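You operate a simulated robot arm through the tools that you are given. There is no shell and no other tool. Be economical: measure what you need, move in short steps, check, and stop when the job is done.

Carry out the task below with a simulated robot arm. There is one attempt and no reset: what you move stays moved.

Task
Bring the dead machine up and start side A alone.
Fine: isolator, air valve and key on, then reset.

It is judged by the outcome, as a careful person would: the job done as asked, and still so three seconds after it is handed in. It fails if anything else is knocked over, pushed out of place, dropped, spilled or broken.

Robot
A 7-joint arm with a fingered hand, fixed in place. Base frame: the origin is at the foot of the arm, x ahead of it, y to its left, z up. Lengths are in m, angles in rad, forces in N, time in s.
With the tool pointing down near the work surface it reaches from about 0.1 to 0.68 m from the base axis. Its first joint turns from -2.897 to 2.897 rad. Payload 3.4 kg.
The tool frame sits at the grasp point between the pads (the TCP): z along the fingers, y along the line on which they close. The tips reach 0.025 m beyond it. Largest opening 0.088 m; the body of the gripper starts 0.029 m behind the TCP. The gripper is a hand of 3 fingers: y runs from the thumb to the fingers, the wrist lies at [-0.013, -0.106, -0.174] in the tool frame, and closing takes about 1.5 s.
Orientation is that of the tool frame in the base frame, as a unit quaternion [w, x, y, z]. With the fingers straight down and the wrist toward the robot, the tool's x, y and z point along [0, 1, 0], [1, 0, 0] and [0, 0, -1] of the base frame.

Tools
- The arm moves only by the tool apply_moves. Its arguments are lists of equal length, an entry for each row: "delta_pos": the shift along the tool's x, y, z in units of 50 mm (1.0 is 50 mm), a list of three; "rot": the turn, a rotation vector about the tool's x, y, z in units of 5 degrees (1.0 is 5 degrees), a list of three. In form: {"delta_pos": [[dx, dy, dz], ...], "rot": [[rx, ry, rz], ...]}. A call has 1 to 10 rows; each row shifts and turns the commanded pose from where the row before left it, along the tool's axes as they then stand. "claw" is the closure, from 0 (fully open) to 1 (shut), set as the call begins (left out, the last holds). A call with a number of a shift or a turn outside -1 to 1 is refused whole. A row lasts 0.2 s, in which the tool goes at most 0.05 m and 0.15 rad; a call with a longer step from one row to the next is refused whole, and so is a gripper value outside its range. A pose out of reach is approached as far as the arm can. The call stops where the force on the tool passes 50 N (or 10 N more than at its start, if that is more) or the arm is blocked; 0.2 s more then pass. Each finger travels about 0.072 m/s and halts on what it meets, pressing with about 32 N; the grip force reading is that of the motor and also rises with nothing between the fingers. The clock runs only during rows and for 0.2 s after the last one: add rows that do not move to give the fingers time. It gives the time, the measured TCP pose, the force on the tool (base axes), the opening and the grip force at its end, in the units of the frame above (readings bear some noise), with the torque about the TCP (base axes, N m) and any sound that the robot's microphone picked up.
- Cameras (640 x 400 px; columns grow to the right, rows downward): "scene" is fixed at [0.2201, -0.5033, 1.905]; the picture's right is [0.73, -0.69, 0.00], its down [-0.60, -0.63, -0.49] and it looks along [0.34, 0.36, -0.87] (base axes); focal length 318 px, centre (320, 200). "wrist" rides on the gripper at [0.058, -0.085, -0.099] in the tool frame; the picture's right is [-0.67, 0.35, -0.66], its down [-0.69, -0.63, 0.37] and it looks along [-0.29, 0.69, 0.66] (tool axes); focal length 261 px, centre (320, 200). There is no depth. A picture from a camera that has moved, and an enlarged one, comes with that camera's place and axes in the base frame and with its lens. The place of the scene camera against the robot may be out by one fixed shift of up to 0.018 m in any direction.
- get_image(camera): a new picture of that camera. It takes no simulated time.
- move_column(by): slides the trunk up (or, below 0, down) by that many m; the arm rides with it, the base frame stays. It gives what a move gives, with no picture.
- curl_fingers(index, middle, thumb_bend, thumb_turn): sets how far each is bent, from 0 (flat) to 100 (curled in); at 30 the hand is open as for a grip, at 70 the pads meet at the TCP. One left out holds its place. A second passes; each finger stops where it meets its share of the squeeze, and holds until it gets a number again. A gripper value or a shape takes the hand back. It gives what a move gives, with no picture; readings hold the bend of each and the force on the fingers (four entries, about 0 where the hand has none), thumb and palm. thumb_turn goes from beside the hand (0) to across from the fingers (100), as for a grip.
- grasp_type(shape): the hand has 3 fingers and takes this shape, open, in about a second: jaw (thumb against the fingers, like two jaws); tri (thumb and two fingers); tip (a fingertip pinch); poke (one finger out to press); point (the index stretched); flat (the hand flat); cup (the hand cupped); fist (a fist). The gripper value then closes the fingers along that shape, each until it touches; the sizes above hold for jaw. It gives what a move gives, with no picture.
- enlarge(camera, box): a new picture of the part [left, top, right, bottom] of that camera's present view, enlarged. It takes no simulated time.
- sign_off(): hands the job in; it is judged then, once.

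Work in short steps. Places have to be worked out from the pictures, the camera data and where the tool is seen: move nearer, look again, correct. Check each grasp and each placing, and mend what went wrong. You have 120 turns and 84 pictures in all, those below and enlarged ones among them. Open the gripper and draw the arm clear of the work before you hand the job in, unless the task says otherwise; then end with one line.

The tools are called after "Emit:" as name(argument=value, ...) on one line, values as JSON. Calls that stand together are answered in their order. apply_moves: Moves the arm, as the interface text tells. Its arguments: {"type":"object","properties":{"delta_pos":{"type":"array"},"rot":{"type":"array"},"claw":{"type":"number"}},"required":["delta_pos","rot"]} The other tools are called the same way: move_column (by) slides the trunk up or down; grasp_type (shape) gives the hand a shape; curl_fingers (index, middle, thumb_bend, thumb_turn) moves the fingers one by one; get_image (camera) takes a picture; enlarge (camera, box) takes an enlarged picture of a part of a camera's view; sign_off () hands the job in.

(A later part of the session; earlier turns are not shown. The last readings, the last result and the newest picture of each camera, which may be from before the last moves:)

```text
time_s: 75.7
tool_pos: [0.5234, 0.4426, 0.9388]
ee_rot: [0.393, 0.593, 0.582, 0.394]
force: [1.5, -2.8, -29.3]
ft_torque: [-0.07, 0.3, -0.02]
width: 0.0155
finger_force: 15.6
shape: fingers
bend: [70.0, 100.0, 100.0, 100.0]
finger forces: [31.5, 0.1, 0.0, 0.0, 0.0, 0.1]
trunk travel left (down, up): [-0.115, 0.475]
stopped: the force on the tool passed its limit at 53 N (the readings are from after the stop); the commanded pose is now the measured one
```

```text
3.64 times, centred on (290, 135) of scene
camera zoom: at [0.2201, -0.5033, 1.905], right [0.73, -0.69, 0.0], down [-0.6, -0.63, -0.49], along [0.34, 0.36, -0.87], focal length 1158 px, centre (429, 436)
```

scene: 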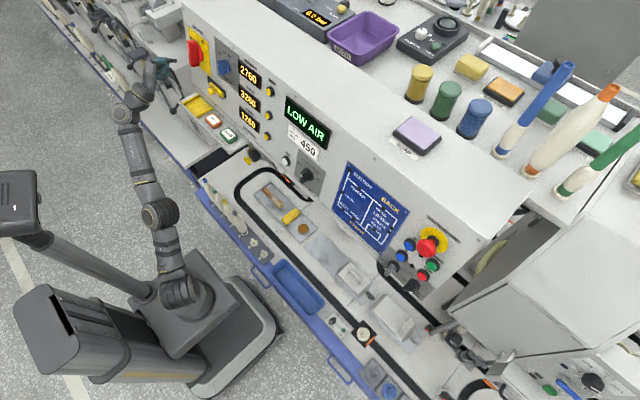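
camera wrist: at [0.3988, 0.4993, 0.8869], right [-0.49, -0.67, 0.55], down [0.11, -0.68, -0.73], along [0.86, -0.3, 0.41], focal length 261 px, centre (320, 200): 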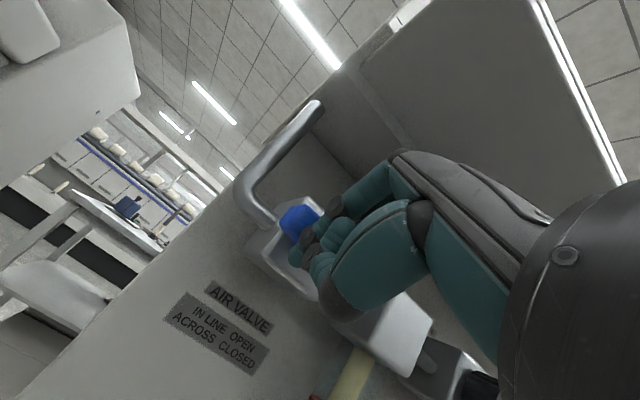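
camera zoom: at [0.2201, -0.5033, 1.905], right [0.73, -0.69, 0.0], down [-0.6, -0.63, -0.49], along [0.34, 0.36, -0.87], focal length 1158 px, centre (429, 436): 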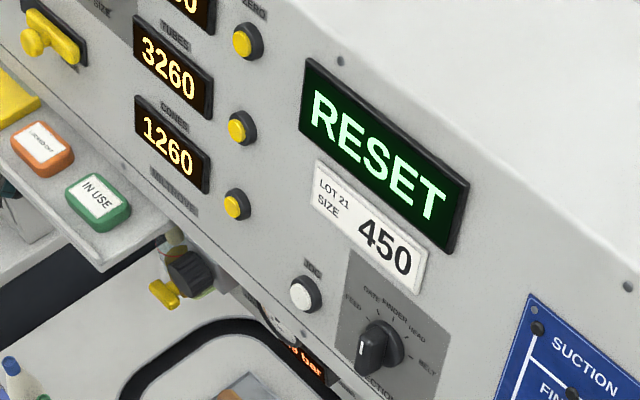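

The display changed to RESET, so the air is on and the lever is at its stop. I back off downward and out, then verify pressure and the button area.

Emit:
apply_moves(delta_pos=[[0, -0.2, 0], [0, 0, -0.6], [0, 0, -0.9], [0, 0, -0.6], [0, 0, 0]], rot=[[0, 0, 0], [0, 0, 0], [0, 0, 0], [0, 0, 0], [0, 0, 0]])

Emit:
get_image(camera="wrist")

```text
time_s: 76.9
tool_pos: [0.4179, 0.4408, 0.9739]
ee_rot: [0.395, 0.592, 0.58, 0.397]
force: [0.6, 0.0, 0.7]
ft_torque: [-0.02, 0.02, 0.03]
width: 0.0224
finger_force: 0.0
shape: fingers
bend: [70.0, 100.0, 100.0, 100.0]
finger forces: [0.0, 0.0, 0.1, 0.0, 0.0, 0.1]
trunk travel left (down, up): [-0.115, 0.475]
```

```text
22 pictures are left
camera wrist: at [0.295, 0.5002, 0.9329], right [-0.49, -0.67, 0.56], down [0.1, -0.68, -0.73], along [0.87, -0.3, 0.4], focal length 261 px, centre (320, 200)
```

wrist: 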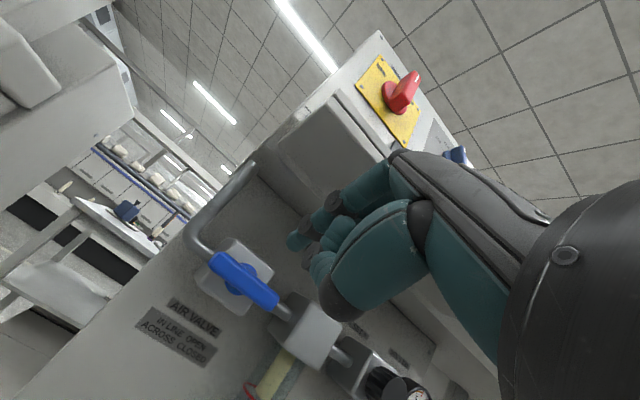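

The lever is in line, so the air is on. Next are the key and buttons on the right. I retreat, pitch down for freedom, and raise the trunk.

Emit:
apply_moves(delta_pos=[[-0.5, 0, -0.8], [-0.5, 0, -0.5], [-0.5, 0, 0], [-0.5, 0, 0], [0, 0, 0], [0, 0, 0], [0, 0, 0], [0, 0, 0]], rot=[[1, 0, 0], [1, 0, 0], [1, 0, 0], [1, 0, 0], [1, 0, 0], [1, 0, 0], [1, 0, 0], [1, 0, 0]])

Emit:
move_column(by=0.3)

Emit:
apply_moves(delta_pos=[[-0.9, 0, 0], [-0.9, 0, 0], [-0.9, 0, 0], [-0.9, 0, 0], [-0.9, 0, 0], [-0.9, 0, 0], [-0.9, 0, 0], [0, 0, 0]], rot=[[0, 0, 0], [0, 0, 0], [0, 0, 0], [0, 0, 0], [0, 0, 0], [0, 0, 0], [0, 0, 0], [0, 0, 0]])

```text
time_s: 77.9
tool_pos: [0.4094, 0.2951, 0.9964]
ee_rot: [0.317, 0.699, 0.585, 0.263]
force: [0.1, 0.3, -0.3]
ft_torque: [-0.01, 0.01, 0.01]
width: 0.0224
finger_force: 0.0
shape: fingers
bend: [70.0, 100.0, 100.0, 100.0]
finger forces: [0.0, 0.0, 0.0, 0.1, 0.0, 0.1]
trunk travel left (down, up): [-0.115, 0.475]
stopped in row 5: the arm was blocked; the commanded pose is now the measured one
```

```text
time_s: 80.9
tool_pos: [0.4074, 0.2955, 1.2965]
ee_rot: [0.317, 0.698, 0.585, 0.263]
force: [0.2, 0.1, -1.5]
ft_torque: [0.0, 0.0, 0.01]
width: 0.0225
finger_force: 0.1
shape: fingers
bend: [70.0, 100.0, 100.0, 100.0]
finger forces: [0.1, 0.0, 0.0, 0.1, 0.0, 0.0]
trunk travel left (down, up): [-0.415, 0.175]
```

```text
time_s: 81.4
tool_pos: [0.4472, 0.1501, 1.2968]
ee_rot: [0.349, 0.764, 0.495, 0.223]
force: [0.1, 0.6, -0.6]
ft_torque: [-0.01, 0.01, -0.07]
width: 0.0224
finger_force: 0.1
shape: fingers
bend: [70.0, 100.0, 100.0, 100.0]
finger forces: [0.1, 0.1, 0.0, 0.0, 0.0, 0.0]
trunk travel left (down, up): [-0.415, 0.175]
stopped in row 2: the arm was blocked; the commanded pose is now the measured one
```

The move stopped on a joint limit. I check the arm's posture.

Emit:
get_image(camera="scene")

```text
21 pictures are left
```

scene: 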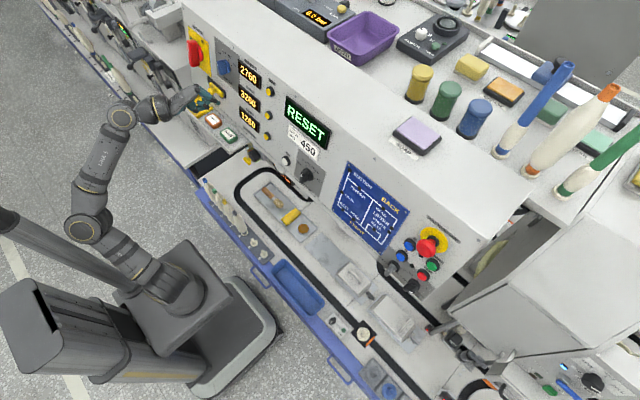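

The hand is yawed and close to a wrist limit. I unwind it to the initial straight-down orientation, then move up and back.

Emit:
apply_moves(delta_pos=[[0, 0, -0.5], [0, 0, -0.5], [0, 0, -0.5], [0, 0, 0], [0, 0, 0], [0, 0, 0], [0, 0, 0], [0, 0, 0], [0, 0, 0], [0, 0, 0]], rot=[[0.965, 0.21, -0.45], [0.965, 0.21, -0.45], [0.965, 0.21, -0.45], [0.965, 0.21, -0.45], [0.965, 0.21, -0.45], [0.965, 0.21, -0.45], [0.965, 0.21, -0.45], [0.965, 0.21, -0.45], [0.965, 0.21, -0.45], [0.965, 0.21, -0.45]])

Emit:
apply_moves(delta_pos=[[-0.9, 0, 0], [-0.9, 0, 0], [-0.9, 0, 0], [-0.9, 0, 0], [-0.9, 0, 0], [-0.9, 0, 0], [-0.9, 0, 0], [0, 0, 0]], rot=[[0, 0, 0], [0, 0, 0], [0, 0, 0], [0, 0, 0], [0, 0, 0], [0, 0, 0], [0, 0, 0], [0, 0, 0]])

```text
time_s: 83.6
tool_pos: [0.3962, 0.1297, 1.2851]
ee_rot: [0.018, 0.714, 0.7, 0.01]
force: [-0.2, -0.1, -0.3]
ft_torque: [-0.02, 0.03, -0.05]
width: 0.0223
finger_force: 0.1
shape: fingers
bend: [70.0, 100.0, 100.0, 100.0]
finger forces: [0.1, 0.0, 0.0, 0.0, 0.0, 0.0]
out of reach, approached as far as the arm can: row 5, 6, 7, 8, 9, 10
trunk travel left (down, up): [-0.415, 0.175]
```

```text
time_s: 85.4
tool_pos: [0.371, -0.1623, 1.253]
ee_rot: [-0.001, 0.708, 0.706, -0.002]
force: [-0.7, 0.8, 0.2]
ft_torque: [0.01, -0.04, -0.01]
width: 0.0225
finger_force: 0.0
shape: fingers
bend: [70.0, 100.0, 100.0, 100.0]
finger forces: [0.1, 0.0, 0.0, 0.1, 0.0, 0.0]
out of reach, approached as far as the arm can: row 5, 6, 7
trunk travel left (down, up): [-0.415, 0.175]
```

Clean again at (0.371, -0.162, 1.253). I continue right and tilt up about 40° to face the button cluster.

Emit:
apply_moves(delta_pos=[[-0.8, 0, 0], [-0.8, 0, 0], [-0.8, 0, 0], [-0.8, 0, 0], [0, 0, 0], [0, 0, 0], [0, 0, 0], [0, 0, 0], [0, 0, 0]], rot=[[-1, 0, 0], [-1, 0, 0], [-1, 0, 0], [-1, 0, 0], [-1, 0, 0], [-1, 0, 0], [-1, 0, 0], [-1, 0, 0], [0, 0, 0]])

Emit:
get_image(camera="wrist")

```text
time_s: 87.4
tool_pos: [0.3721, -0.3207, 1.2525]
ee_rot: [0.242, 0.665, 0.664, 0.24]
force: [-0.6, 0.1, 0.3]
ft_torque: [0.0, -0.02, 0.03]
width: 0.0222
finger_force: 0.1
shape: fingers
bend: [70.0, 100.0, 100.0, 100.0]
finger forces: [0.0, 0.0, 0.1, 0.1, 0.0, 0.1]
out of reach, approached as far as the arm can: row 1
trunk travel left (down, up): [-0.415, 0.175]
```

```text
20 pictures are left
camera wrist: at [0.2426, -0.2623, 1.2739], right [-0.15, -0.67, 0.73], down [-0.25, -0.69, -0.68], along [0.96, -0.29, -0.06], focal length 261 px, centre (320, 200)
```

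wrist: 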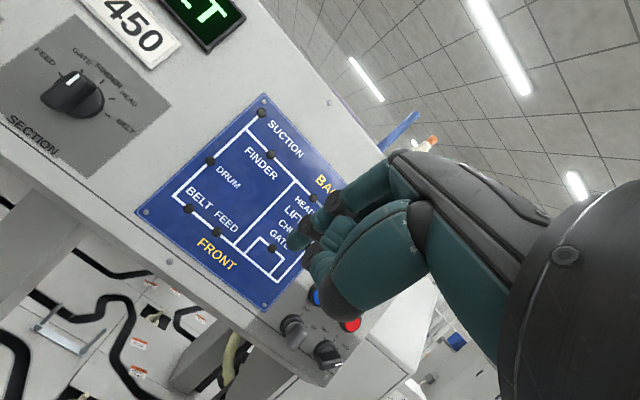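

The pose is reachable and in sync. The key head triangulates to about (0.51, -0.444, 1.12). I move right 0.12 m and slightly down for a clear view of the cluster.

Emit:
apply_moves(delta_pos=[[-0.8, 0, 0], [-0.8, 0, 0], [-0.8, 0, 0], [0, -0.5, 0.4], [0, 0, 0.02]], rot=[[0, 0, 0], [0, 0, 0], [0, 0, 0], [0, 0, 0], [0, 0, 0]])

Emit:
get_image(camera="wrist")

Emit:
enlarge(camera="wrist", box=[130, 200, 330, 400])

```text
time_s: 88.6
tool_pos: [0.367, -0.4074, 1.2164]
ee_rot: [0.242, 0.666, 0.664, 0.24]
force: [0.2, 0.6, 0.9]
ft_torque: [-0.02, 0.01, 0.0]
width: 0.0224
finger_force: 0.0
shape: fingers
bend: [70.0, 100.0, 100.0, 100.0]
finger forces: [0.1, 0.0, 0.0, 0.0, 0.0, 0.1]
out of reach, approached as far as the arm can: row 3
trunk travel left (down, up): [-0.415, 0.175]
```

```text
19 pictures are left
camera wrist: at [0.2375, -0.3499, 1.2382], right [-0.15, -0.67, 0.73], down [-0.25, -0.69, -0.68], along [0.96, -0.29, -0.06], focal length 261 px, centre (320, 200)
```

wrist: 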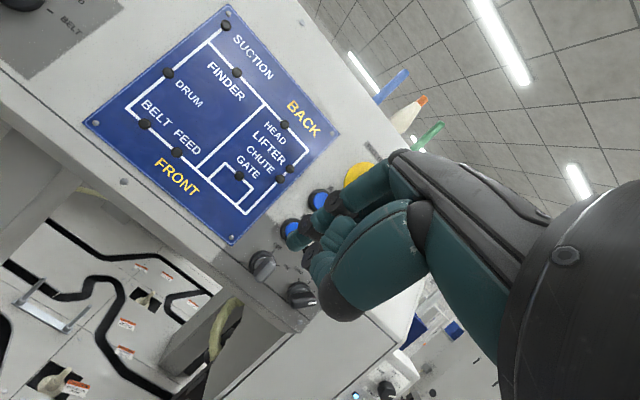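

```text
2.00 times, centred on (230, 300) of wrist
camera zoom: at [0.2375, -0.3499, 1.2382], right [-0.15, -0.67, 0.73], down [-0.25, -0.69, -0.68], along [0.96, -0.29, -0.06], focal length 521 px, centre (500, 0)
```

zoom: 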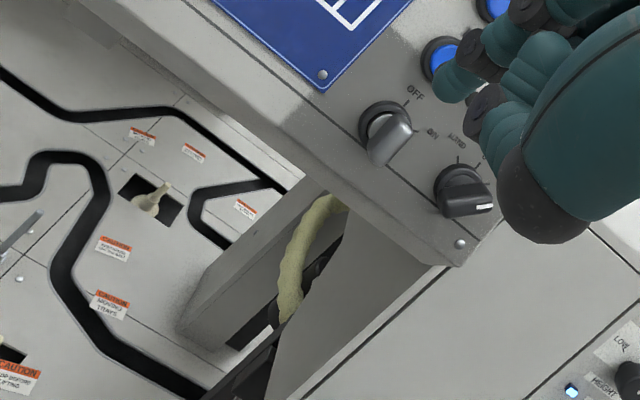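

The mode knob's mark points to the upper right (AUTO). The key head stands vertical at OFF near (0.515, -0.449, 1.117), with ON clockwise to the right. I lower the trunk 0.1 m, flatten the pitch and approach for a closer look.

Emit:
move_column(by=-0.1)

Emit:
apply_moves(delta_pos=[[0, 0.5, 0], [0, 0.5, 0.2], [0, 0.3, 0.3], [0, 0, 0.3], [0, 0, 0.2], [0, 0, 0], [0, 0, 0.02]], rot=[[-1, 0, 0], [-1, 0, 0], [-1, 0, 0], [-1, 0, 0], [-1, 0, 0], [0, 0, 0], [0, 0, 0]])

Emit:
get_image(camera="wrist")

```text
time_s: 90.0
tool_pos: [0.3668, -0.4075, 1.1178]
ee_rot: [0.242, 0.664, 0.665, 0.242]
force: [-0.1, 0.0, -0.3]
ft_torque: [0.0, -0.02, 0.0]
width: 0.0226
finger_force: 0.0
shape: fingers
bend: [70.0, 100.0, 100.0, 100.0]
finger forces: [0.0, 0.0, 0.0, 0.0, 0.0, 0.0]
trunk travel left (down, up): [-0.315, 0.275]
```

```text
time_s: 91.5
tool_pos: [0.4536, -0.4076, 1.1309]
ee_rot: [0.38, 0.597, 0.597, 0.379]
force: [-0.2, 0.0, 0.0]
ft_torque: [0.01, -0.01, -0.03]
width: 0.0224
finger_force: 0.1
shape: fingers
bend: [70.0, 100.0, 100.0, 100.0]
finger forces: [0.0, 0.0, 0.0, 0.0, 0.1, 0.0]
trunk travel left (down, up): [-0.315, 0.275]
```

```text
17 pictures are left
camera wrist: at [0.3276, -0.3506, 1.096], right [-0.45, -0.67, 0.59], down [0.06, -0.69, -0.72], along [0.89, -0.29, 0.35], focal length 261 px, centre (320, 200)
```

wrist: 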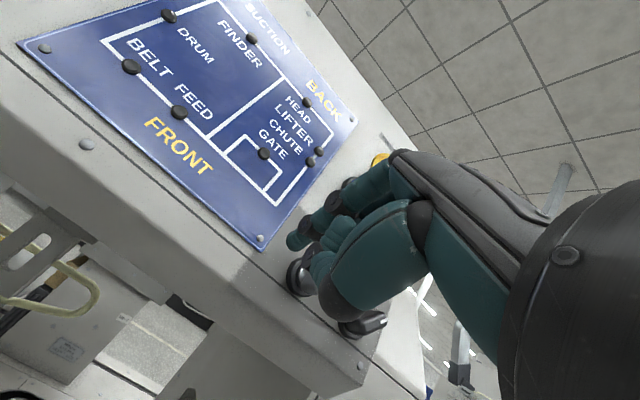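

All reachable. The key is at about (0.515, -0.440, 1.117) with the index tip 25 mm ahead of the TCP. I place the tip to the left of the key's upper end.

Emit:
apply_moves(delta_pos=[[-0.1, 0.5, 0], [-0.1, 0, 0.3], [0, 0, 0.27], [0, 0, 0]], rot=[[0, 0, 0], [0, 0, 0], [0, 0, 0], [0, 0, 0]])

Emit:
enlarge(camera="scene", box=[365, 225, 445, 305])

Emit:
enlarge(camera="wrist", box=[220, 180, 420, 380])

```text
time_s: 92.5
tool_pos: [0.4894, -0.4186, 1.1416]
ee_rot: [0.38, 0.597, 0.597, 0.379]
force: [-0.2, -0.3, 0.3]
ft_torque: [-0.01, 0.0, 0.01]
width: 0.0223
finger_force: 0.1
shape: fingers
bend: [70.0, 100.0, 100.0, 100.0]
finger forces: [0.1, 0.0, 0.0, 0.0, 0.1, 0.0]
trunk travel left (down, up): [-0.315, 0.275]
```

```text
5.00 times, centred on (405, 265) of scene
camera zoom: at [0.2201, -0.5033, 1.905], right [0.73, -0.69, 0.0], down [-0.6, -0.63, -0.49], along [0.34, 0.36, -0.87], focal length 1592 px, centre (-105, -125)
```

zoom: 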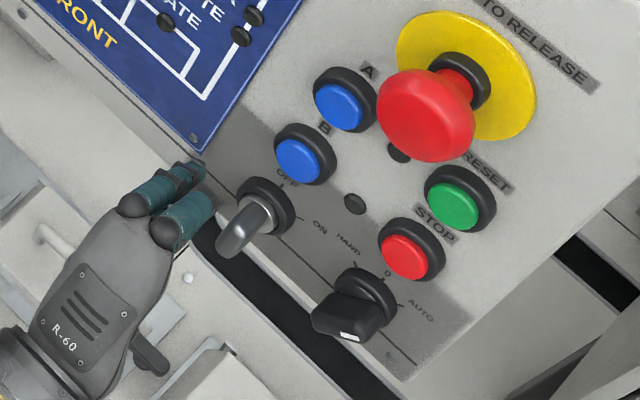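

```text
2.00 times, centred on (320, 280) of wrist
camera zoom: at [0.3638, -0.3604, 1.1064], right [-0.45, -0.67, 0.6], down [0.06, -0.69, -0.72], along [0.89, -0.29, 0.35], focal length 521 px, centre (320, 40)
```

zoom: 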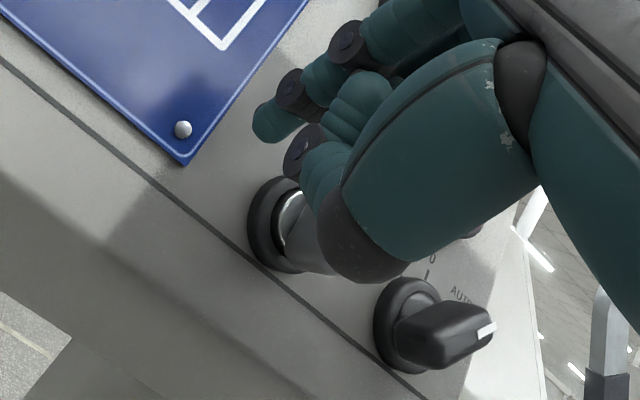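

The key head is at about (0.506, -0.447, 1.115), and the mode knob already sits at AUTO. I ease back so only the index engages, then push the key's top to the right.

Emit:
apply_moves(delta_pos=[[0, -0.16, -0.15], [-0.25, 0, 0], [-0.25, 0, 0], [-0.25, 0, 0], [-0.2, 0, 0], [0, 0, 0]], rot=[[0, 0, 0], [0, 0, 0], [0, 0, 0], [0, 0, 0], [0, 0, 0], [0, 0, 0]])

Emit:
enlarge(camera="scene", box=[365, 225, 445, 305])

```text
time_s: 94.0
tool_pos: [0.4797, -0.4432, 1.1354]
ee_rot: [0.381, 0.596, 0.596, 0.379]
force: [-1.7, 4.3, 1.6]
ft_torque: [0.05, 0.01, 0.05]
width: 0.0229
finger_force: 2.1
shape: fingers
bend: [70.0, 100.0, 100.0, 100.0]
finger forces: [3.9, 0.0, 0.0, 0.1, 0.1, 0.0]
out of reach, approached as far as the arm can: row 4, 5
trunk travel left (down, up): [-0.315, 0.275]
```

```text
5.00 times, centred on (405, 265) of scene
camera zoom: at [0.2201, -0.5033, 1.905], right [0.73, -0.69, 0.0], down [-0.6, -0.63, -0.49], along [0.34, 0.36, -0.87], focal length 1592 px, centre (-105, -125)
```

zoom: 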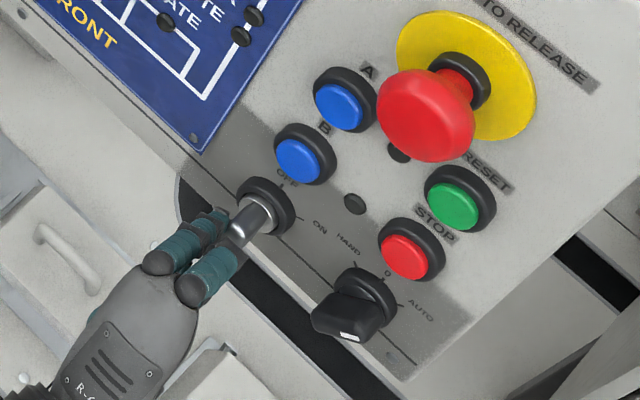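

The index presses on the key's upper left, but the arm's at its reach limit. I back off, raise the trunk 0.06 m, return and push on.

Emit:
apply_moves(delta_pos=[[0.5, 0, 0], [0, 0, -0.6], [0, 0, 0]], rot=[[0, 0, 0], [0, 0, 0], [0, 0, 0]])

Emit:
move_column(by=0.06)

Emit:
apply_moves(delta_pos=[[0, -0.55, 0.25], [0, -0.55, 0.25], [0, 0, 0.02]], rot=[[0, 0, 0], [0, 0, 0], [0, 0, 0]])

```text
time_s: 94.8
tool_pos: [0.4524, -0.419, 1.1495]
ee_rot: [0.38, 0.597, 0.596, 0.378]
force: [-0.7, -0.4, 0.1]
ft_torque: [0.01, 0.03, 0.03]
width: 0.0223
finger_force: 0.0
shape: fingers
bend: [70.0, 100.0, 100.0, 100.0]
finger forces: [0.1, 0.1, 0.1, 0.0, 0.0, 0.0]
trunk travel left (down, up): [-0.315, 0.275]
```

```text
time_s: 95.8
tool_pos: [0.4517, -0.4189, 1.2071]
ee_rot: [0.381, 0.597, 0.596, 0.379]
force: [0.4, -0.4, -1.2]
ft_torque: [0.03, -0.01, -0.01]
width: 0.0225
finger_force: 0.0
shape: fingers
bend: [70.0, 100.0, 100.0, 100.0]
finger forces: [0.1, 0.0, 0.1, 0.0, 0.0, 0.0]
trunk travel left (down, up): [-0.375, 0.215]
```

```text
time_s: 96.5
tool_pos: [0.4526, -0.4188, 1.1476]
ee_rot: [0.381, 0.598, 0.596, 0.377]
force: [0.5, -0.1, 0.3]
ft_torque: [0.0, -0.03, 0.02]
width: 0.0225
finger_force: 0.0
shape: fingers
bend: [70.0, 100.0, 100.0, 100.0]
finger forces: [0.0, 0.0, 0.0, 0.0, 0.0, 0.0]
trunk travel left (down, up): [-0.375, 0.215]
```

In reach. I go back in and push right.

Emit:
apply_moves(delta_pos=[[0, 0.05, 0.3], [0, 0.05, 0.32], [-0.3, 0, 0], [-0.25, 0, 0], [-0.2, 0, 0], [-0.2, 0, 0], [0, 0, 0]], rot=[[0, 0, 0], [0, 0, 0], [0, 0, 0], [0, 0, 0], [0, 0, 0], [0, 0, 0], [0, 0, 0]])

Emit:
enlarge(camera="scene", box=[365, 225, 445, 305])

```text
time_s: 98.2
tool_pos: [0.4812, -0.4683, 1.1384]
ee_rot: [0.38, 0.598, 0.596, 0.378]
force: [2.2, -2.8, 3.9]
ft_torque: [0.02, -0.14, -0.05]
width: 0.0254
finger_force: 2.4
shape: fingers
bend: [70.0, 100.0, 100.0, 100.0]
finger forces: [4.2, 0.1, 0.0, 0.0, 0.1, 0.0]
trunk travel left (down, up): [-0.375, 0.215]
```

```text
5.00 times, centred on (405, 265) of scene
camera zoom: at [0.2201, -0.5033, 1.905], right [0.73, -0.69, 0.0], down [-0.6, -0.63, -0.49], along [0.34, 0.36, -0.87], focal length 1592 px, centre (-105, -125)
```

zoom: 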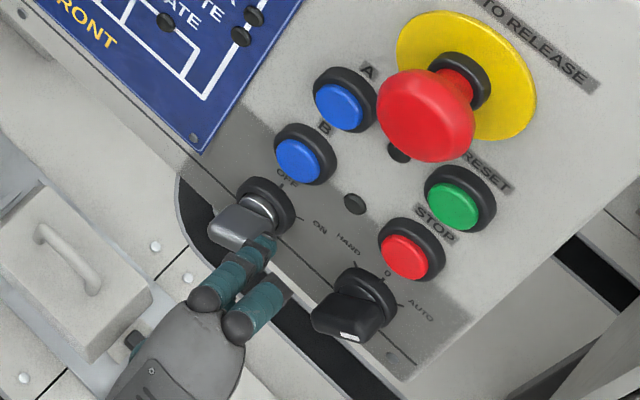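

The key head has swung round towards ON. I retract straight back and inspect.

Emit:
apply_moves(delta_pos=[[0, 0.15, -0.3], [0, 0, -0.7], [0, 0, 0]], rot=[[0, 0, 0], [0, 0, 0], [0, 0, 0]])

Emit:
enlarge(camera="scene", box=[365, 225, 445, 305])

```text
time_s: 99.0
tool_pos: [0.4396, -0.4677, 1.1678]
ee_rot: [0.381, 0.597, 0.596, 0.379]
force: [0.6, -0.9, -0.5]
ft_torque: [0.05, -0.02, -0.04]
width: 0.0226
finger_force: 0.0
shape: fingers
bend: [70.0, 100.0, 100.0, 100.0]
finger forces: [0.0, 0.0, 0.1, 0.0, 0.0, 0.0]
trunk travel left (down, up): [-0.375, 0.215]
```

```text
5.00 times, centred on (405, 265) of scene
camera zoom: at [0.2201, -0.5033, 1.905], right [0.73, -0.69, 0.0], down [-0.6, -0.63, -0.49], along [0.34, 0.36, -0.87], focal length 1592 px, centre (-105, -125)
```

zoom: 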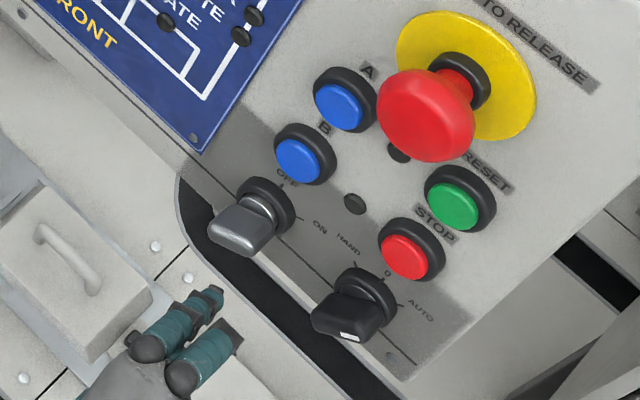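

The key now lies horizontal at ON. Using the panel plane, I estimate RESET (green) at (0.548, -0.513, 1.230) and START A at (0.548, -0.449, 1.231). I raise the trunk 0.1 m and line up in front of RESET.

Emit:
move_column(by=0.1)

Emit:
apply_moves(delta_pos=[[-0.53, 0, 0], [-0.53, 0, 0], [0, 0, 0.3], [0, 0, 0.3], [0, 0, 0]], rot=[[0, 0, 0], [0, 0, 0], [0, 0, 0], [0, 0, 0], [0, 0, 0]])

Emit:
enlarge(camera="scene", box=[365, 225, 445, 305])

```text
time_s: 100.3
tool_pos: [0.4407, -0.4666, 1.2676]
ee_rot: [0.38, 0.596, 0.597, 0.379]
force: [0.2, -0.1, -0.8]
ft_torque: [0.01, -0.01, 0.02]
width: 0.0226
finger_force: 0.1
shape: fingers
bend: [70.0, 100.0, 100.0, 100.0]
finger forces: [0.0, 0.0, 0.0, 0.1, 0.1, 0.1]
trunk travel left (down, up): [-0.475, 0.115]
```

```text
time_s: 101.5
tool_pos: [0.4676, -0.4787, 1.2409]
ee_rot: [0.379, 0.596, 0.597, 0.379]
force: [0.1, 0.4, -0.4]
ft_torque: [0.02, 0.0, 0.0]
width: 0.0223
finger_force: 0.1
shape: fingers
bend: [70.0, 100.0, 100.0, 100.0]
finger forces: [0.0, 0.1, 0.0, 0.0, 0.0, 0.0]
out of reach, approached as far as the arm can: row 1, 2, 4
trunk travel left (down, up): [-0.475, 0.115]
```

```text
5.00 times, centred on (405, 265) of scene
camera zoom: at [0.2201, -0.5033, 1.905], right [0.73, -0.69, 0.0], down [-0.6, -0.63, -0.49], along [0.34, 0.36, -0.87], focal length 1592 px, centre (-105, -125)
```

zoom: 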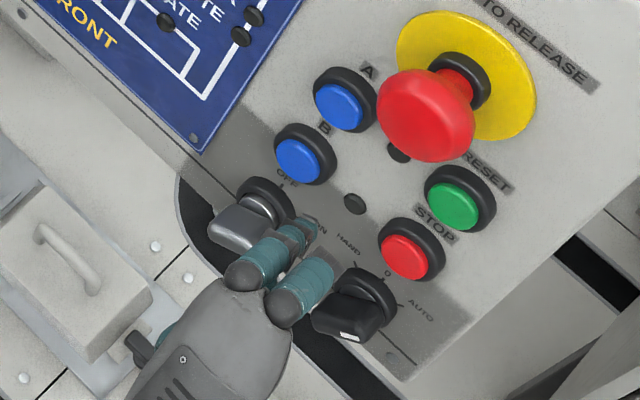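

RESET isn't reachable with zero yaw. I back up slightly and yaw the hand 25° to the right (radial), which should free the reach.

Emit:
apply_moves(delta_pos=[[0, 0, -0.4], [0, 0, 0], [0, 0, 0], [0, 0, 0], [0, 0, 0], [0, 0, 0.02]], rot=[[0, -0.906, 0.426], [0, -0.906, 0.426], [0, -0.906, 0.426], [0, -0.906, 0.426], [0, -0.906, 0.426], [0, 0, 0]])

```text
time_s: 102.9
tool_pos: [0.4738, -0.5359, 1.279]
ee_rot: [0.453, 0.712, 0.453, 0.287]
force: [-0.5, -0.1, 0.0]
ft_torque: [-0.01, 0.01, -0.02]
width: 0.0225
finger_force: 0.1
shape: fingers
bend: [70.0, 100.0, 100.0, 100.0]
finger forces: [0.0, 0.0, 0.0, 0.0, 0.0, 0.0]
out of reach, approached as far as the arm can: row 1, 2, 3, 4, 5
trunk travel left (down, up): [-0.475, 0.115]
```

The TCP overshot outward slightly. I lower the trunk 0.04 m and move to the pre-press point in front of RESET.

Emit:
move_column(by=-0.04)

Emit:
apply_moves(delta_pos=[[0.29, 0.45, -0.17], [0.29, 0.45, -0.17], [0, 0, 0.02]], rot=[[0, 0, 0], [0, 0, 0], [0, 0, 0]])

```text
time_s: 103.7
tool_pos: [0.4719, -0.5358, 1.2377]
ee_rot: [0.453, 0.712, 0.453, 0.288]
force: [0.0, 0.7, 0.2]
ft_torque: [0.0, 0.01, 0.02]
width: 0.0224
finger_force: 0.1
shape: fingers
bend: [70.0, 100.0, 100.0, 100.0]
finger forces: [0.0, 0.0, 0.0, 0.1, 0.0, 0.0]
trunk travel left (down, up): [-0.435, 0.155]
```

```text
time_s: 104.5
tool_pos: [0.4937, -0.4988, 1.2808]
ee_rot: [0.454, 0.712, 0.452, 0.287]
force: [0.1, -0.3, 0.3]
ft_torque: [-0.03, 0.01, 0.02]
width: 0.0223
finger_force: 0.0
shape: fingers
bend: [70.0, 100.0, 100.0, 100.0]
finger forces: [0.1, 0.0, 0.0, 0.1, 0.0, 0.0]
out of reach, approached as far as the arm can: row 1, 2
trunk travel left (down, up): [-0.435, 0.155]
```

Emit:
apply_moves(delta_pos=[[0, -0.42, 0.1], [0.02, 0, 0], [0, 0, 0]], rot=[[0, 0, 0], [0, 0, 0], [0, 0, 0]])

Emit:
enlarge(camera="scene", box=[365, 225, 445, 305])

```text
time_s: 105.3
tool_pos: [0.4971, -0.506, 1.2666]
ee_rot: [0.454, 0.711, 0.453, 0.288]
force: [-0.1, -0.3, 0.1]
ft_torque: [0.02, -0.02, 0.02]
width: 0.0226
finger_force: 0.0
shape: fingers
bend: [70.0, 100.0, 100.0, 100.0]
finger forces: [0.0, 0.0, 0.0, 0.0, 0.1, 0.1]
out of reach, approached as far as the arm can: row 1
trunk travel left (down, up): [-0.435, 0.155]
```

```text
5.00 times, centred on (405, 265) of scene
camera zoom: at [0.2201, -0.5033, 1.905], right [0.73, -0.69, 0.0], down [-0.6, -0.63, -0.49], along [0.34, 0.36, -0.87], focal length 1592 px, centre (-105, -125)
```

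zoom: 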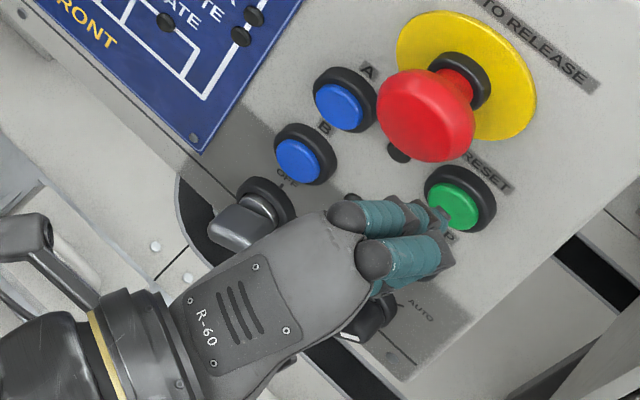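

The fingertip is just in front of RESET, and straight ahead it would land about 12 mm right and 1 cm high. I correct that first.

Emit:
apply_moves(delta_pos=[[0.25, -0.26, 0.05], [0, 0, 0.02], [0, 0, 0]], rot=[[0, 0, 0], [0, 0, 0], [0, 0, 0]])

```text
time_s: 106.1
tool_pos: [0.5055, -0.5047, 1.2602]
ee_rot: [0.453, 0.712, 0.453, 0.287]
force: [0.0, -0.3, 0.4]
ft_torque: [0.0, 0.01, -0.03]
width: 0.0226
finger_force: 0.0
shape: fingers
bend: [70.0, 100.0, 100.0, 100.0]
finger forces: [0.0, 0.1, 0.0, 0.0, 0.1, 0.0]
out of reach, approached as far as the arm can: row 1
trunk travel left (down, up): [-0.435, 0.155]
```

Emit:
move_column(by=-0.03)

Emit:
apply_moves(delta_pos=[[0, 0.5, -0.25], [0, 0, 0.02], [0, 0, 0]], rot=[[0, 0, 0], [0, 0, 0], [0, 0, 0]])

```text
time_s: 106.9
tool_pos: [0.5058, -0.5041, 1.2302]
ee_rot: [0.453, 0.712, 0.453, 0.287]
force: [0.4, -0.4, -0.2]
ft_torque: [0.0, -0.01, 0.0]
width: 0.0226
finger_force: 0.1
shape: fingers
bend: [70.0, 100.0, 100.0, 100.0]
finger forces: [0.0, 0.1, 0.1, 0.0, 0.0, 0.0]
trunk travel left (down, up): [-0.405, 0.185]
```

```text
time_s: 107.7
tool_pos: [0.5081, -0.5003, 1.2382]
ee_rot: [0.453, 0.712, 0.452, 0.287]
force: [0.2, -0.4, 0.2]
ft_torque: [0.0, 0.02, 0.01]
width: 0.0227
finger_force: 0.0
shape: fingers
bend: [70.0, 100.0, 100.0, 100.0]
finger forces: [0.0, 0.0, 0.0, 0.0, 0.1, 0.0]
out of reach, approached as far as the arm can: row 1
trunk travel left (down, up): [-0.405, 0.185]
```

The tip is at about (0.532, -0.503, 1.228), which is close to RESET. I press in steps.

Emit:
apply_moves(delta_pos=[[0.03, 0.1, 0.15], [0.03, 0.1, 0.15], [0, 0.05, 0.15], [0, 0.03, 0.15], [0, 0, 0]], rot=[[0, 0, 0], [0, 0, 0], [0, 0, 0], [0, 0, 0], [0, 0, 0]])

Emit:
get_image(camera="scene")

```text
time_s: 108.9
tool_pos: [0.5073, -0.5012, 1.2389]
ee_rot: [0.453, 0.712, 0.453, 0.287]
force: [0.7, -0.3, 0.0]
ft_torque: [0.01, 0.02, 0.02]
width: 0.0222
finger_force: 0.0
shape: fingers
bend: [70.0, 100.0, 100.0, 100.0]
finger forces: [0.0, 0.0, 0.1, 0.0, 0.0, 0.0]
out of reach, approached as far as the arm can: row 1, 2, 3, 4
trunk travel left (down, up): [-0.405, 0.185]
```

```text
9 pictures are left
```

scene: 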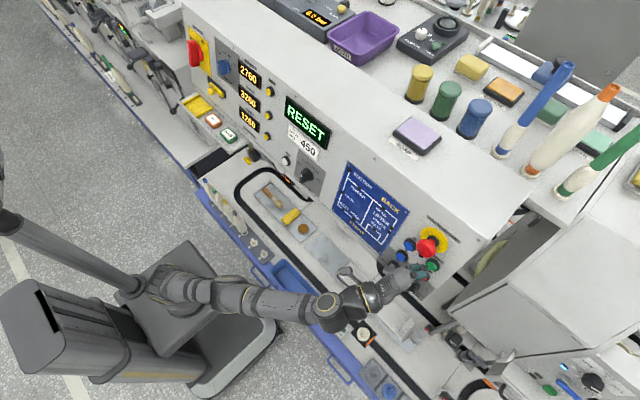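

The arm is now at its stretch limit, 2 cm short. I retreat a little, raise the trunk 0.025 m for reach, and press again.

Emit:
apply_moves(delta_pos=[[0, 0, -0.6], [0, 0, 0]], rot=[[0, 0, 0], [0, 0, 0]])

Emit:
move_column(by=0.025)

Emit:
apply_moves(delta_pos=[[0, -0.45, 0.3], [0, -0.2, 0.3], [0, 0, 0.02]], rot=[[0, 0, 0], [0, 0, 0], [0, 0, 0]])

```text
time_s: 109.5
tool_pos: [0.4874, -0.4976, 1.2553]
ee_rot: [0.453, 0.712, 0.453, 0.287]
force: [-0.3, -0.2, 0.3]
ft_torque: [0.03, 0.01, 0.0]
width: 0.0226
finger_force: 0.0
shape: fingers
bend: [70.0, 100.0, 100.0, 100.0]
finger forces: [0.0, 0.0, 0.0, 0.0, 0.0, 0.0]
out of reach, approached as far as the arm can: row 1
trunk travel left (down, up): [-0.405, 0.185]
```

```text
time_s: 110.2
tool_pos: [0.488, -0.4969, 1.2816]
ee_rot: [0.453, 0.712, 0.453, 0.287]
force: [0.0, -0.2, -0.5]
ft_torque: [0.02, -0.03, -0.01]
width: 0.0226
finger_force: 0.0
shape: fingers
bend: [70.0, 100.0, 100.0, 100.0]
finger forces: [0.1, 0.0, 0.0, 0.0, 0.0, 0.0]
trunk travel left (down, up): [-0.43, 0.16]
```

```text
time_s: 111.0
tool_pos: [0.5071, -0.5117, 1.2431]
ee_rot: [0.453, 0.712, 0.453, 0.287]
force: [-0.5, 0.2, 1.5]
ft_torque: [0.02, 0.0, -0.01]
width: 0.0225
finger_force: 0.0
shape: fingers
bend: [70.0, 100.0, 100.0, 100.0]
finger forces: [0.1, 0.0, 0.1, 0.0, 0.0, 0.1]
out of reach, approached as far as the arm can: row 1
trunk travel left (down, up): [-0.43, 0.16]
```

Now in sync at (0.507, -0.512, 1.243). I press in the panel direction with a slight left correction.

Emit:
apply_moves(delta_pos=[[0.2, 0.08, 0.17], [0.13, 0.08, 0.17], [0.05, 0.046, 0.1], [0.05, 0.046, 0.1], [0, 0, 0]], rot=[[0, 0, 0], [0, 0, 0], [0, 0, 0], [0, 0, 0], [0, 0, 0]])

```text
time_s: 112.2
tool_pos: [0.5344, -0.499, 1.2429]
ee_rot: [0.454, 0.712, 0.451, 0.288]
force: [-22.2, -10.9, -4.5]
ft_torque: [0.14, -0.57, 0.36]
width: 0.0207
finger_force: 16.0
shape: fingers
bend: [70.0, 100.0, 100.0, 100.0]
finger forces: [31.5, 0.0, 0.1, 0.1, 0.0, 0.1]
out of reach, approached as far as the arm can: row 2, 4
trunk travel left (down, up): [-0.43, 0.16]
heard: click
```

A click was heard with 31 N on the index. I check the display and button.

Emit:
enlarge(camera="scene", box=[280, 90, 450, 290])

```text
2.00 times, centred on (365, 190) of scene
camera zoom: at [0.2201, -0.5033, 1.905], right [0.73, -0.69, 0.0], down [-0.6, -0.63, -0.49], along [0.34, 0.36, -0.87], focal length 637 px, centre (230, 220)
```

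zoom: 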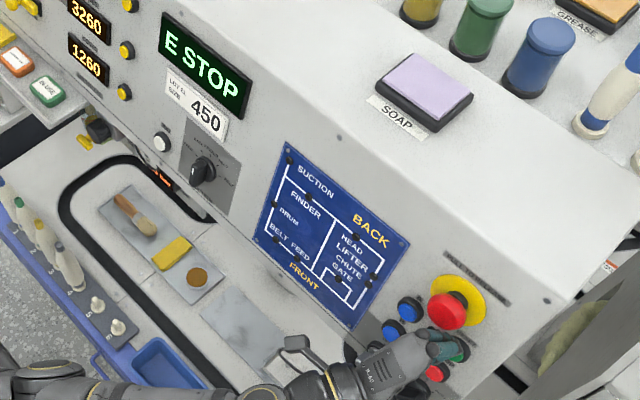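

The display says E STOP: the back of my finger pressed the mushroom, which is lower (z≈1.28) than I'd judged. It has to be pulled out again, so I retreat, raise the trunk 0.03 m and open to the jaw shape to grip it.

Emit:
apply_moves(delta_pos=[[0, 0, -0.5], [0, 0, -0.6], [0, 0, -0.6], [0, 0, 0]], rot=[[0, 0, 0], [0, 0, 0], [0, 0, 0], [0, 0, 0]])

Emit:
move_column(by=0.03)

Emit:
grasp_type(shape="jaw")

Emit:
get_image(camera="wrist")

```text
time_s: 113.2
tool_pos: [0.4833, -0.4876, 1.2966]
ee_rot: [0.453, 0.712, 0.453, 0.287]
force: [-0.3, -0.1, 0.1]
ft_torque: [-0.01, 0.0, -0.01]
width: 0.0223
finger_force: 0.1
shape: fingers
bend: [70.0, 100.0, 100.0, 100.0]
finger forces: [0.0, 0.0, 0.0, 0.0, 0.0, 0.0]
out of reach, approached as far as the arm can: row 1, 2, 3
trunk travel left (down, up): [-0.43, 0.16]
```

```text
time_s: 113.9
tool_pos: [0.483, -0.4871, 1.3261]
ee_rot: [0.453, 0.712, 0.454, 0.288]
force: [0.2, 0.3, 0.7]
ft_torque: [0.0, 0.01, 0.03]
width: 0.0223
finger_force: 0.0
shape: fingers
bend: [70.0, 100.0, 100.0, 100.0]
finger forces: [0.1, 0.1, 0.0, 0.1, 0.0, 0.0]
trunk travel left (down, up): [-0.46, 0.13]
```

```text
time_s: 114.8
tool_pos: [0.4823, -0.4874, 1.3261]
ee_rot: [0.453, 0.712, 0.453, 0.287]
force: [-0.1, 0.2, -0.5]
ft_torque: [-0.05, -0.01, 0.01]
width: 0.0875
finger_force: 0.0
shape: jaw
bend: [30.0, 30.0, 30.0, 98.0]
finger forces: [0.1, 0.0, 0.0, 0.1, 0.0, 0.0]
trunk travel left (down, up): [-0.46, 0.13]
```

```text
7 pictures are left
camera wrist: at [0.3933, -0.3827, 1.2914], right [-0.69, -0.42, 0.59], down [-0.23, -0.65, -0.72], along [0.69, -0.64, 0.35], focal length 261 px, centre (320, 200)
```

wrist: 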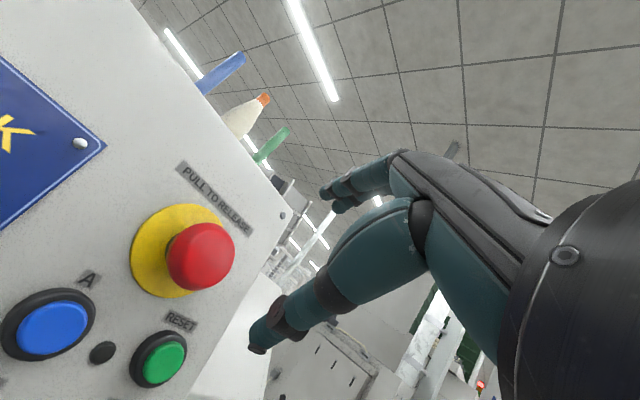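

A very clear view: the mushroom is at about (0.553, -0.483, 1.283) with radius 22 mm, A is at (0.548, -0.446, 1.218) and RESET at (0.548, -0.509, 1.221). I flatten the pitch 14° and lower the trunk to align with the mushroom.

Emit:
move_column(by=-0.05)

Emit:
apply_moves(delta_pos=[[0, 0, -0.2], [0, 0, -0.2], [0, 0, 0], [0, 0, 0.02]], rot=[[-0.93, 0, 0], [-0.93, 0, 0], [-0.93, 0, 0], [0, 0, 0]])

```text
time_s: 115.7
tool_pos: [0.4832, -0.4878, 1.2763]
ee_rot: [0.453, 0.712, 0.453, 0.287]
force: [0.3, 0.0, 0.1]
ft_torque: [-0.01, 0.02, 0.01]
width: 0.0877
finger_force: 0.1
shape: jaw
bend: [30.0, 30.0, 30.0, 98.0]
finger forces: [0.0, 0.0, 0.1, 0.0, 0.1, 0.1]
trunk travel left (down, up): [-0.41, 0.18]
```

```text
time_s: 116.7
tool_pos: [0.4785, -0.4994, 1.2987]
ee_rot: [0.536, 0.652, 0.414, 0.34]
force: [-0.2, -0.5, -0.1]
ft_torque: [-0.01, -0.04, -0.01]
width: 0.0878
finger_force: 0.0
shape: jaw
bend: [30.0, 30.0, 30.0, 98.0]
finger forces: [0.1, 0.0, 0.0, 0.0, 0.0, 0.0]
out of reach, approached as far as the arm can: row 1, 2, 3
trunk travel left (down, up): [-0.41, 0.18]
```

Emit:
move_column(by=-0.05)

Emit:
apply_moves(delta_pos=[[0.1, 0.45, -0.1], [0.1, 0.45, -0.1], [0.02, 0, 0], [0, 0, 0]], rot=[[0, 0, 0], [0, 0, 0], [0, 0, 0], [0, 0, 0]])

```text
time_s: 117.7
tool_pos: [0.4787, -0.5005, 1.2483]
ee_rot: [0.536, 0.651, 0.415, 0.341]
force: [0.5, 0.6, 0.5]
ft_torque: [0.0, 0.01, 0.02]
width: 0.0879
finger_force: 0.0
shape: jaw
bend: [30.0, 30.0, 30.0, 98.0]
finger forces: [0.0, 0.0, 0.1, 0.0, 0.0, 0.0]
trunk travel left (down, up): [-0.36, 0.23]
```

```text
time_s: 118.7
tool_pos: [0.4843, -0.4822, 1.2689]
ee_rot: [0.536, 0.652, 0.415, 0.34]
force: [-0.1, 1.9, -0.2]
ft_torque: [0.0, 0.02, 0.0]
width: 0.0878
finger_force: 0.0
shape: jaw
bend: [30.0, 30.0, 30.0, 98.0]
finger forces: [0.1, 0.1, 0.1, 0.0, 0.0, 0.1]
out of reach, approached as far as the arm can: row 1, 2
trunk travel left (down, up): [-0.36, 0.23]
```

In sync at (0.484, -0.482, 1.269). I raise and centre, then advance around the mushroom.

Emit:
apply_moves(delta_pos=[[0.3, 0.39, -0.2], [0.1, 0.1, 0.4], [0.1, 0.1, 0.4], [0, 0, 0.15], [0, 0, 0]], rot=[[0, 0, 0], [0, 0, 0], [0, 0, 0], [0, 0, 0], [0, 0, 0]])

Emit:
get_image(camera="wrist")

```text
time_s: 119.9
tool_pos: [0.4904, -0.4655, 1.288]
ee_rot: [0.535, 0.652, 0.416, 0.34]
force: [-0.6, 0.2, -1.0]
ft_torque: [-0.02, -0.01, 0.03]
width: 0.088
finger_force: 0.1
shape: jaw
bend: [30.0, 30.0, 30.0, 98.0]
finger forces: [0.1, 0.0, 0.0, 0.1, 0.0, 0.0]
out of reach, approached as far as the arm can: row 2, 3, 4
trunk travel left (down, up): [-0.36, 0.23]
```

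```text
6 pictures are left
camera wrist: at [0.4116, -0.3657, 1.2227], right [-0.81, -0.36, 0.47], down [-0.08, -0.72, -0.69], along [0.59, -0.59, 0.55], focal length 261 px, centre (320, 200)
```

wrist: 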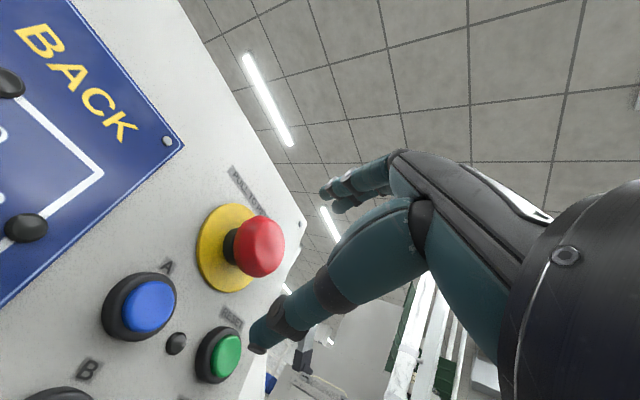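

Reach-limited again about 5 cm short. I retract the command, raise the trunk 0.045 m, lower the hand and advance.

Emit:
apply_moves(delta_pos=[[0, 0, -0.8], [0, 0, 0]], rot=[[0, 0, 0], [0, 0, 0]])

Emit:
move_column(by=0.045)

Emit:
apply_moves(delta_pos=[[0, -0.45, 0.1], [0, -0.45, 0.1], [0, 0, 0.3], [0, 0, 0.3], [0, 0, 0.02]], rot=[[0, 0, 0], [0, 0, 0], [0, 0, 0], [0, 0, 0], [0, 0, 0]])

```text
time_s: 120.5
tool_pos: [0.461, -0.4629, 1.3071]
ee_rot: [0.536, 0.652, 0.415, 0.34]
force: [-0.4, 0.3, 0.6]
ft_torque: [0.02, -0.02, -0.03]
width: 0.0877
finger_force: 0.0
shape: jaw
bend: [30.0, 30.0, 30.0, 98.0]
finger forces: [0.1, 0.0, 0.1, 0.0, 0.1, 0.0]
out of reach, approached as far as the arm can: row 1
trunk travel left (down, up): [-0.36, 0.23]
```

```text
time_s: 121.3
tool_pos: [0.4619, -0.4624, 1.351]
ee_rot: [0.536, 0.652, 0.415, 0.34]
force: [0.6, 0.0, 0.1]
ft_torque: [-0.02, 0.05, 0.01]
width: 0.0877
finger_force: 0.1
shape: jaw
bend: [30.0, 30.0, 30.0, 98.0]
finger forces: [0.1, 0.0, 0.1, 0.1, 0.0, 0.0]
trunk travel left (down, up): [-0.405, 0.185]
```

```text
time_s: 122.5
tool_pos: [0.4833, -0.4817, 1.3176]
ee_rot: [0.536, 0.652, 0.415, 0.34]
force: [-0.3, -0.1, -0.5]
ft_torque: [0.0, 0.04, 0.01]
width: 0.0877
finger_force: 0.1
shape: jaw
bend: [30.0, 30.0, 30.0, 98.0]
finger forces: [0.1, 0.0, 0.0, 0.1, 0.1, 0.1]
out of reach, approached as far as the arm can: row 1, 2, 3, 4
trunk travel left (down, up): [-0.405, 0.185]
```

The forward pose with the wrist below stays awkward at this reach. Rolling the hand +90°, with the wrist on the left towards the robot, matches the forearm direction and also keeps the knuckles clear of the E-stop. I retreat and start rolling.

Emit:
apply_moves(delta_pos=[[0, 0, -0.9], [0.3, 0, -0.9], [0.3, 0, -0.5], [0, 0, 0], [0, 0, 0], [0, 0, 0], [0, 0, 0], [0, 0, 0], [0, 0, 0], [0, 0, 0]], rot=[[0, 0, 0], [0.209, 0.215, 0.93], [0.209, 0.215, 0.93], [0.209, 0.215, 0.93], [0.209, 0.215, 0.93], [0.209, 0.215, 0.93], [0.209, 0.215, 0.93], [0.209, 0.215, 0.93], [0.209, 0.215, 0.93], [0.209, 0.215, 0.93]])

Emit:
apply_moves(delta_pos=[[0, 0, 0], [0, 0, 0], [0, 0, 0], [0, 0, 0], [0, 0, 0], [0, 0, 0], [0, 0, 0], [0, 0, 0], [0, 0, 0], [0, 0, 0.02]], rot=[[0.209, 0.215, 0.93], [0.209, 0.215, 0.93], [0.209, 0.215, 0.93], [0.209, 0.215, 0.93], [0.209, 0.215, 0.93], [0.209, 0.215, 0.93], [0.209, 0.215, 0.93], [0.209, 0.215, 0.93], [0.209, 0.215, 0.93], [0, 0, 0]])

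```text
time_s: 124.7
tool_pos: [0.4186, -0.4508, 1.3839]
ee_rot: [0.29, 0.767, 0.224, 0.527]
force: [0.1, -0.7, 0.4]
ft_torque: [0.02, -0.01, 0.0]
width: 0.0879
finger_force: 0.0
shape: jaw
bend: [30.0, 30.0, 30.0, 98.0]
finger forces: [0.0, 0.1, 0.1, 0.1, 0.0, 0.1]
out of reach, approached as far as the arm can: row 1, 2, 3, 9, 10
trunk travel left (down, up): [-0.405, 0.185]
```

```text
time_s: 126.9
tool_pos: [0.4186, -0.4252, 1.3531]
ee_rot: [0.001, 0.771, 0.0, 0.637]
force: [0.5, 1.4, -0.7]
ft_torque: [-0.03, 0.01, 0.0]
width: 0.0878
finger_force: 0.0
shape: jaw
bend: [30.0, 30.0, 30.0, 98.0]
finger forces: [0.0, 0.1, 0.0, 0.0, 0.0, 0.0]
out of reach, approached as far as the arm can: row 2, 4, 6, 8, 9
trunk travel left (down, up): [-0.405, 0.185]
```

The orientation is exactly as wanted, at (0.419, -0.425, 1.353). I move in front of the mushroom, first sideways and down.

Emit:
apply_moves(delta_pos=[[-0.45, 0.58, 0], [-0.45, 0.58, 0], [0, 0, 0.3], [0, 0, 0.3], [0, 0, 0]], rot=[[0, 0, 0], [0, 0, 0], [0, 0, 0], [0, 0, 0], [0, 0, 0]])

```text
time_s: 128.1
tool_pos: [0.4393, -0.4768, 1.2972]
ee_rot: [0.001, 0.772, 0.0, 0.636]
force: [-0.5, -0.2, -0.7]
ft_torque: [0.0, -0.02, 0.0]
width: 0.0881
finger_force: 0.1
shape: jaw
bend: [30.0, 30.0, 30.0, 98.0]
finger forces: [0.0, 0.0, 0.0, 0.1, 0.0, 0.1]
out of reach, approached as far as the arm can: row 3, 4
trunk travel left (down, up): [-0.405, 0.185]
```

It's stretch-limited (pulled back radially), so I raise the trunk 0.12 m and lower the hand correspondingly.

Emit:
move_column(by=0.12)

Emit:
apply_moves(delta_pos=[[-0.8, 0, 0], [-0.8, 0, 0], [-0.75, 0, 0.2], [0, 0, 0.3], [0, 0, 0]], rot=[[0, 0, 0], [0, 0, 0], [0, 0, 0], [0, 0, 0], [0, 0, 0]])

```text
time_s: 129.6
tool_pos: [0.4398, -0.4776, 1.4177]
ee_rot: [0.001, 0.771, 0.0, 0.637]
force: [0.2, 0.4, -0.5]
ft_torque: [0.0, -0.04, 0.01]
width: 0.0881
finger_force: 0.1
shape: jaw
bend: [30.0, 30.0, 30.0, 98.0]
finger forces: [0.0, 0.1, 0.1, 0.1, 0.1, 0.0]
trunk travel left (down, up): [-0.525, 0.065]
```

```text
time_s: 130.8
tool_pos: [0.4421, -0.4793, 1.2981]
ee_rot: [0.001, 0.771, 0.0, 0.637]
force: [-0.5, -0.2, 0.2]
ft_torque: [0.0, 0.03, 0.01]
width: 0.0878
finger_force: 0.0
shape: jaw
bend: [30.0, 30.0, 30.0, 98.0]
finger forces: [0.1, 0.0, 0.0, 0.1, 0.1, 0.0]
trunk travel left (down, up): [-0.525, 0.065]
```

No limits flagged now. I advance 65 mm and check alignment.

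Emit:
apply_moves(delta_pos=[[0.1, 0.08, 0.4], [0, 0, 0.45], [0, 0, 0.45], [0, 0, 0]], rot=[[0, 0, 0], [0, 0, 0], [0, 0, 0], [0, 0, 0]])

Emit:
get_image(camera="wrist")

```text
time_s: 131.8
tool_pos: [0.5089, -0.4838, 1.2909]
ee_rot: [0.001, 0.771, 0.0, 0.637]
force: [1.0, -0.5, 0.3]
ft_torque: [-0.02, -0.03, 0.0]
width: 0.088
finger_force: 0.2
shape: jaw
bend: [30.0, 30.0, 30.0, 98.0]
finger forces: [0.0, 0.1, 0.2, 0.0, 0.1, 0.1]
trunk travel left (down, up): [-0.525, 0.065]
```

```text
5 pictures are left
camera wrist: at [0.4209, -0.3982, 1.3656], right [-0.77, -0.35, -0.53], down [0.23, 0.63, -0.74], along [0.59, -0.7, -0.4], focal length 261 px, centre (320, 200)
```

wrist: 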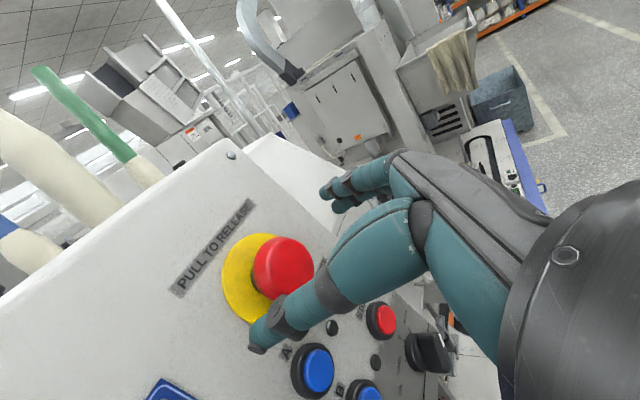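

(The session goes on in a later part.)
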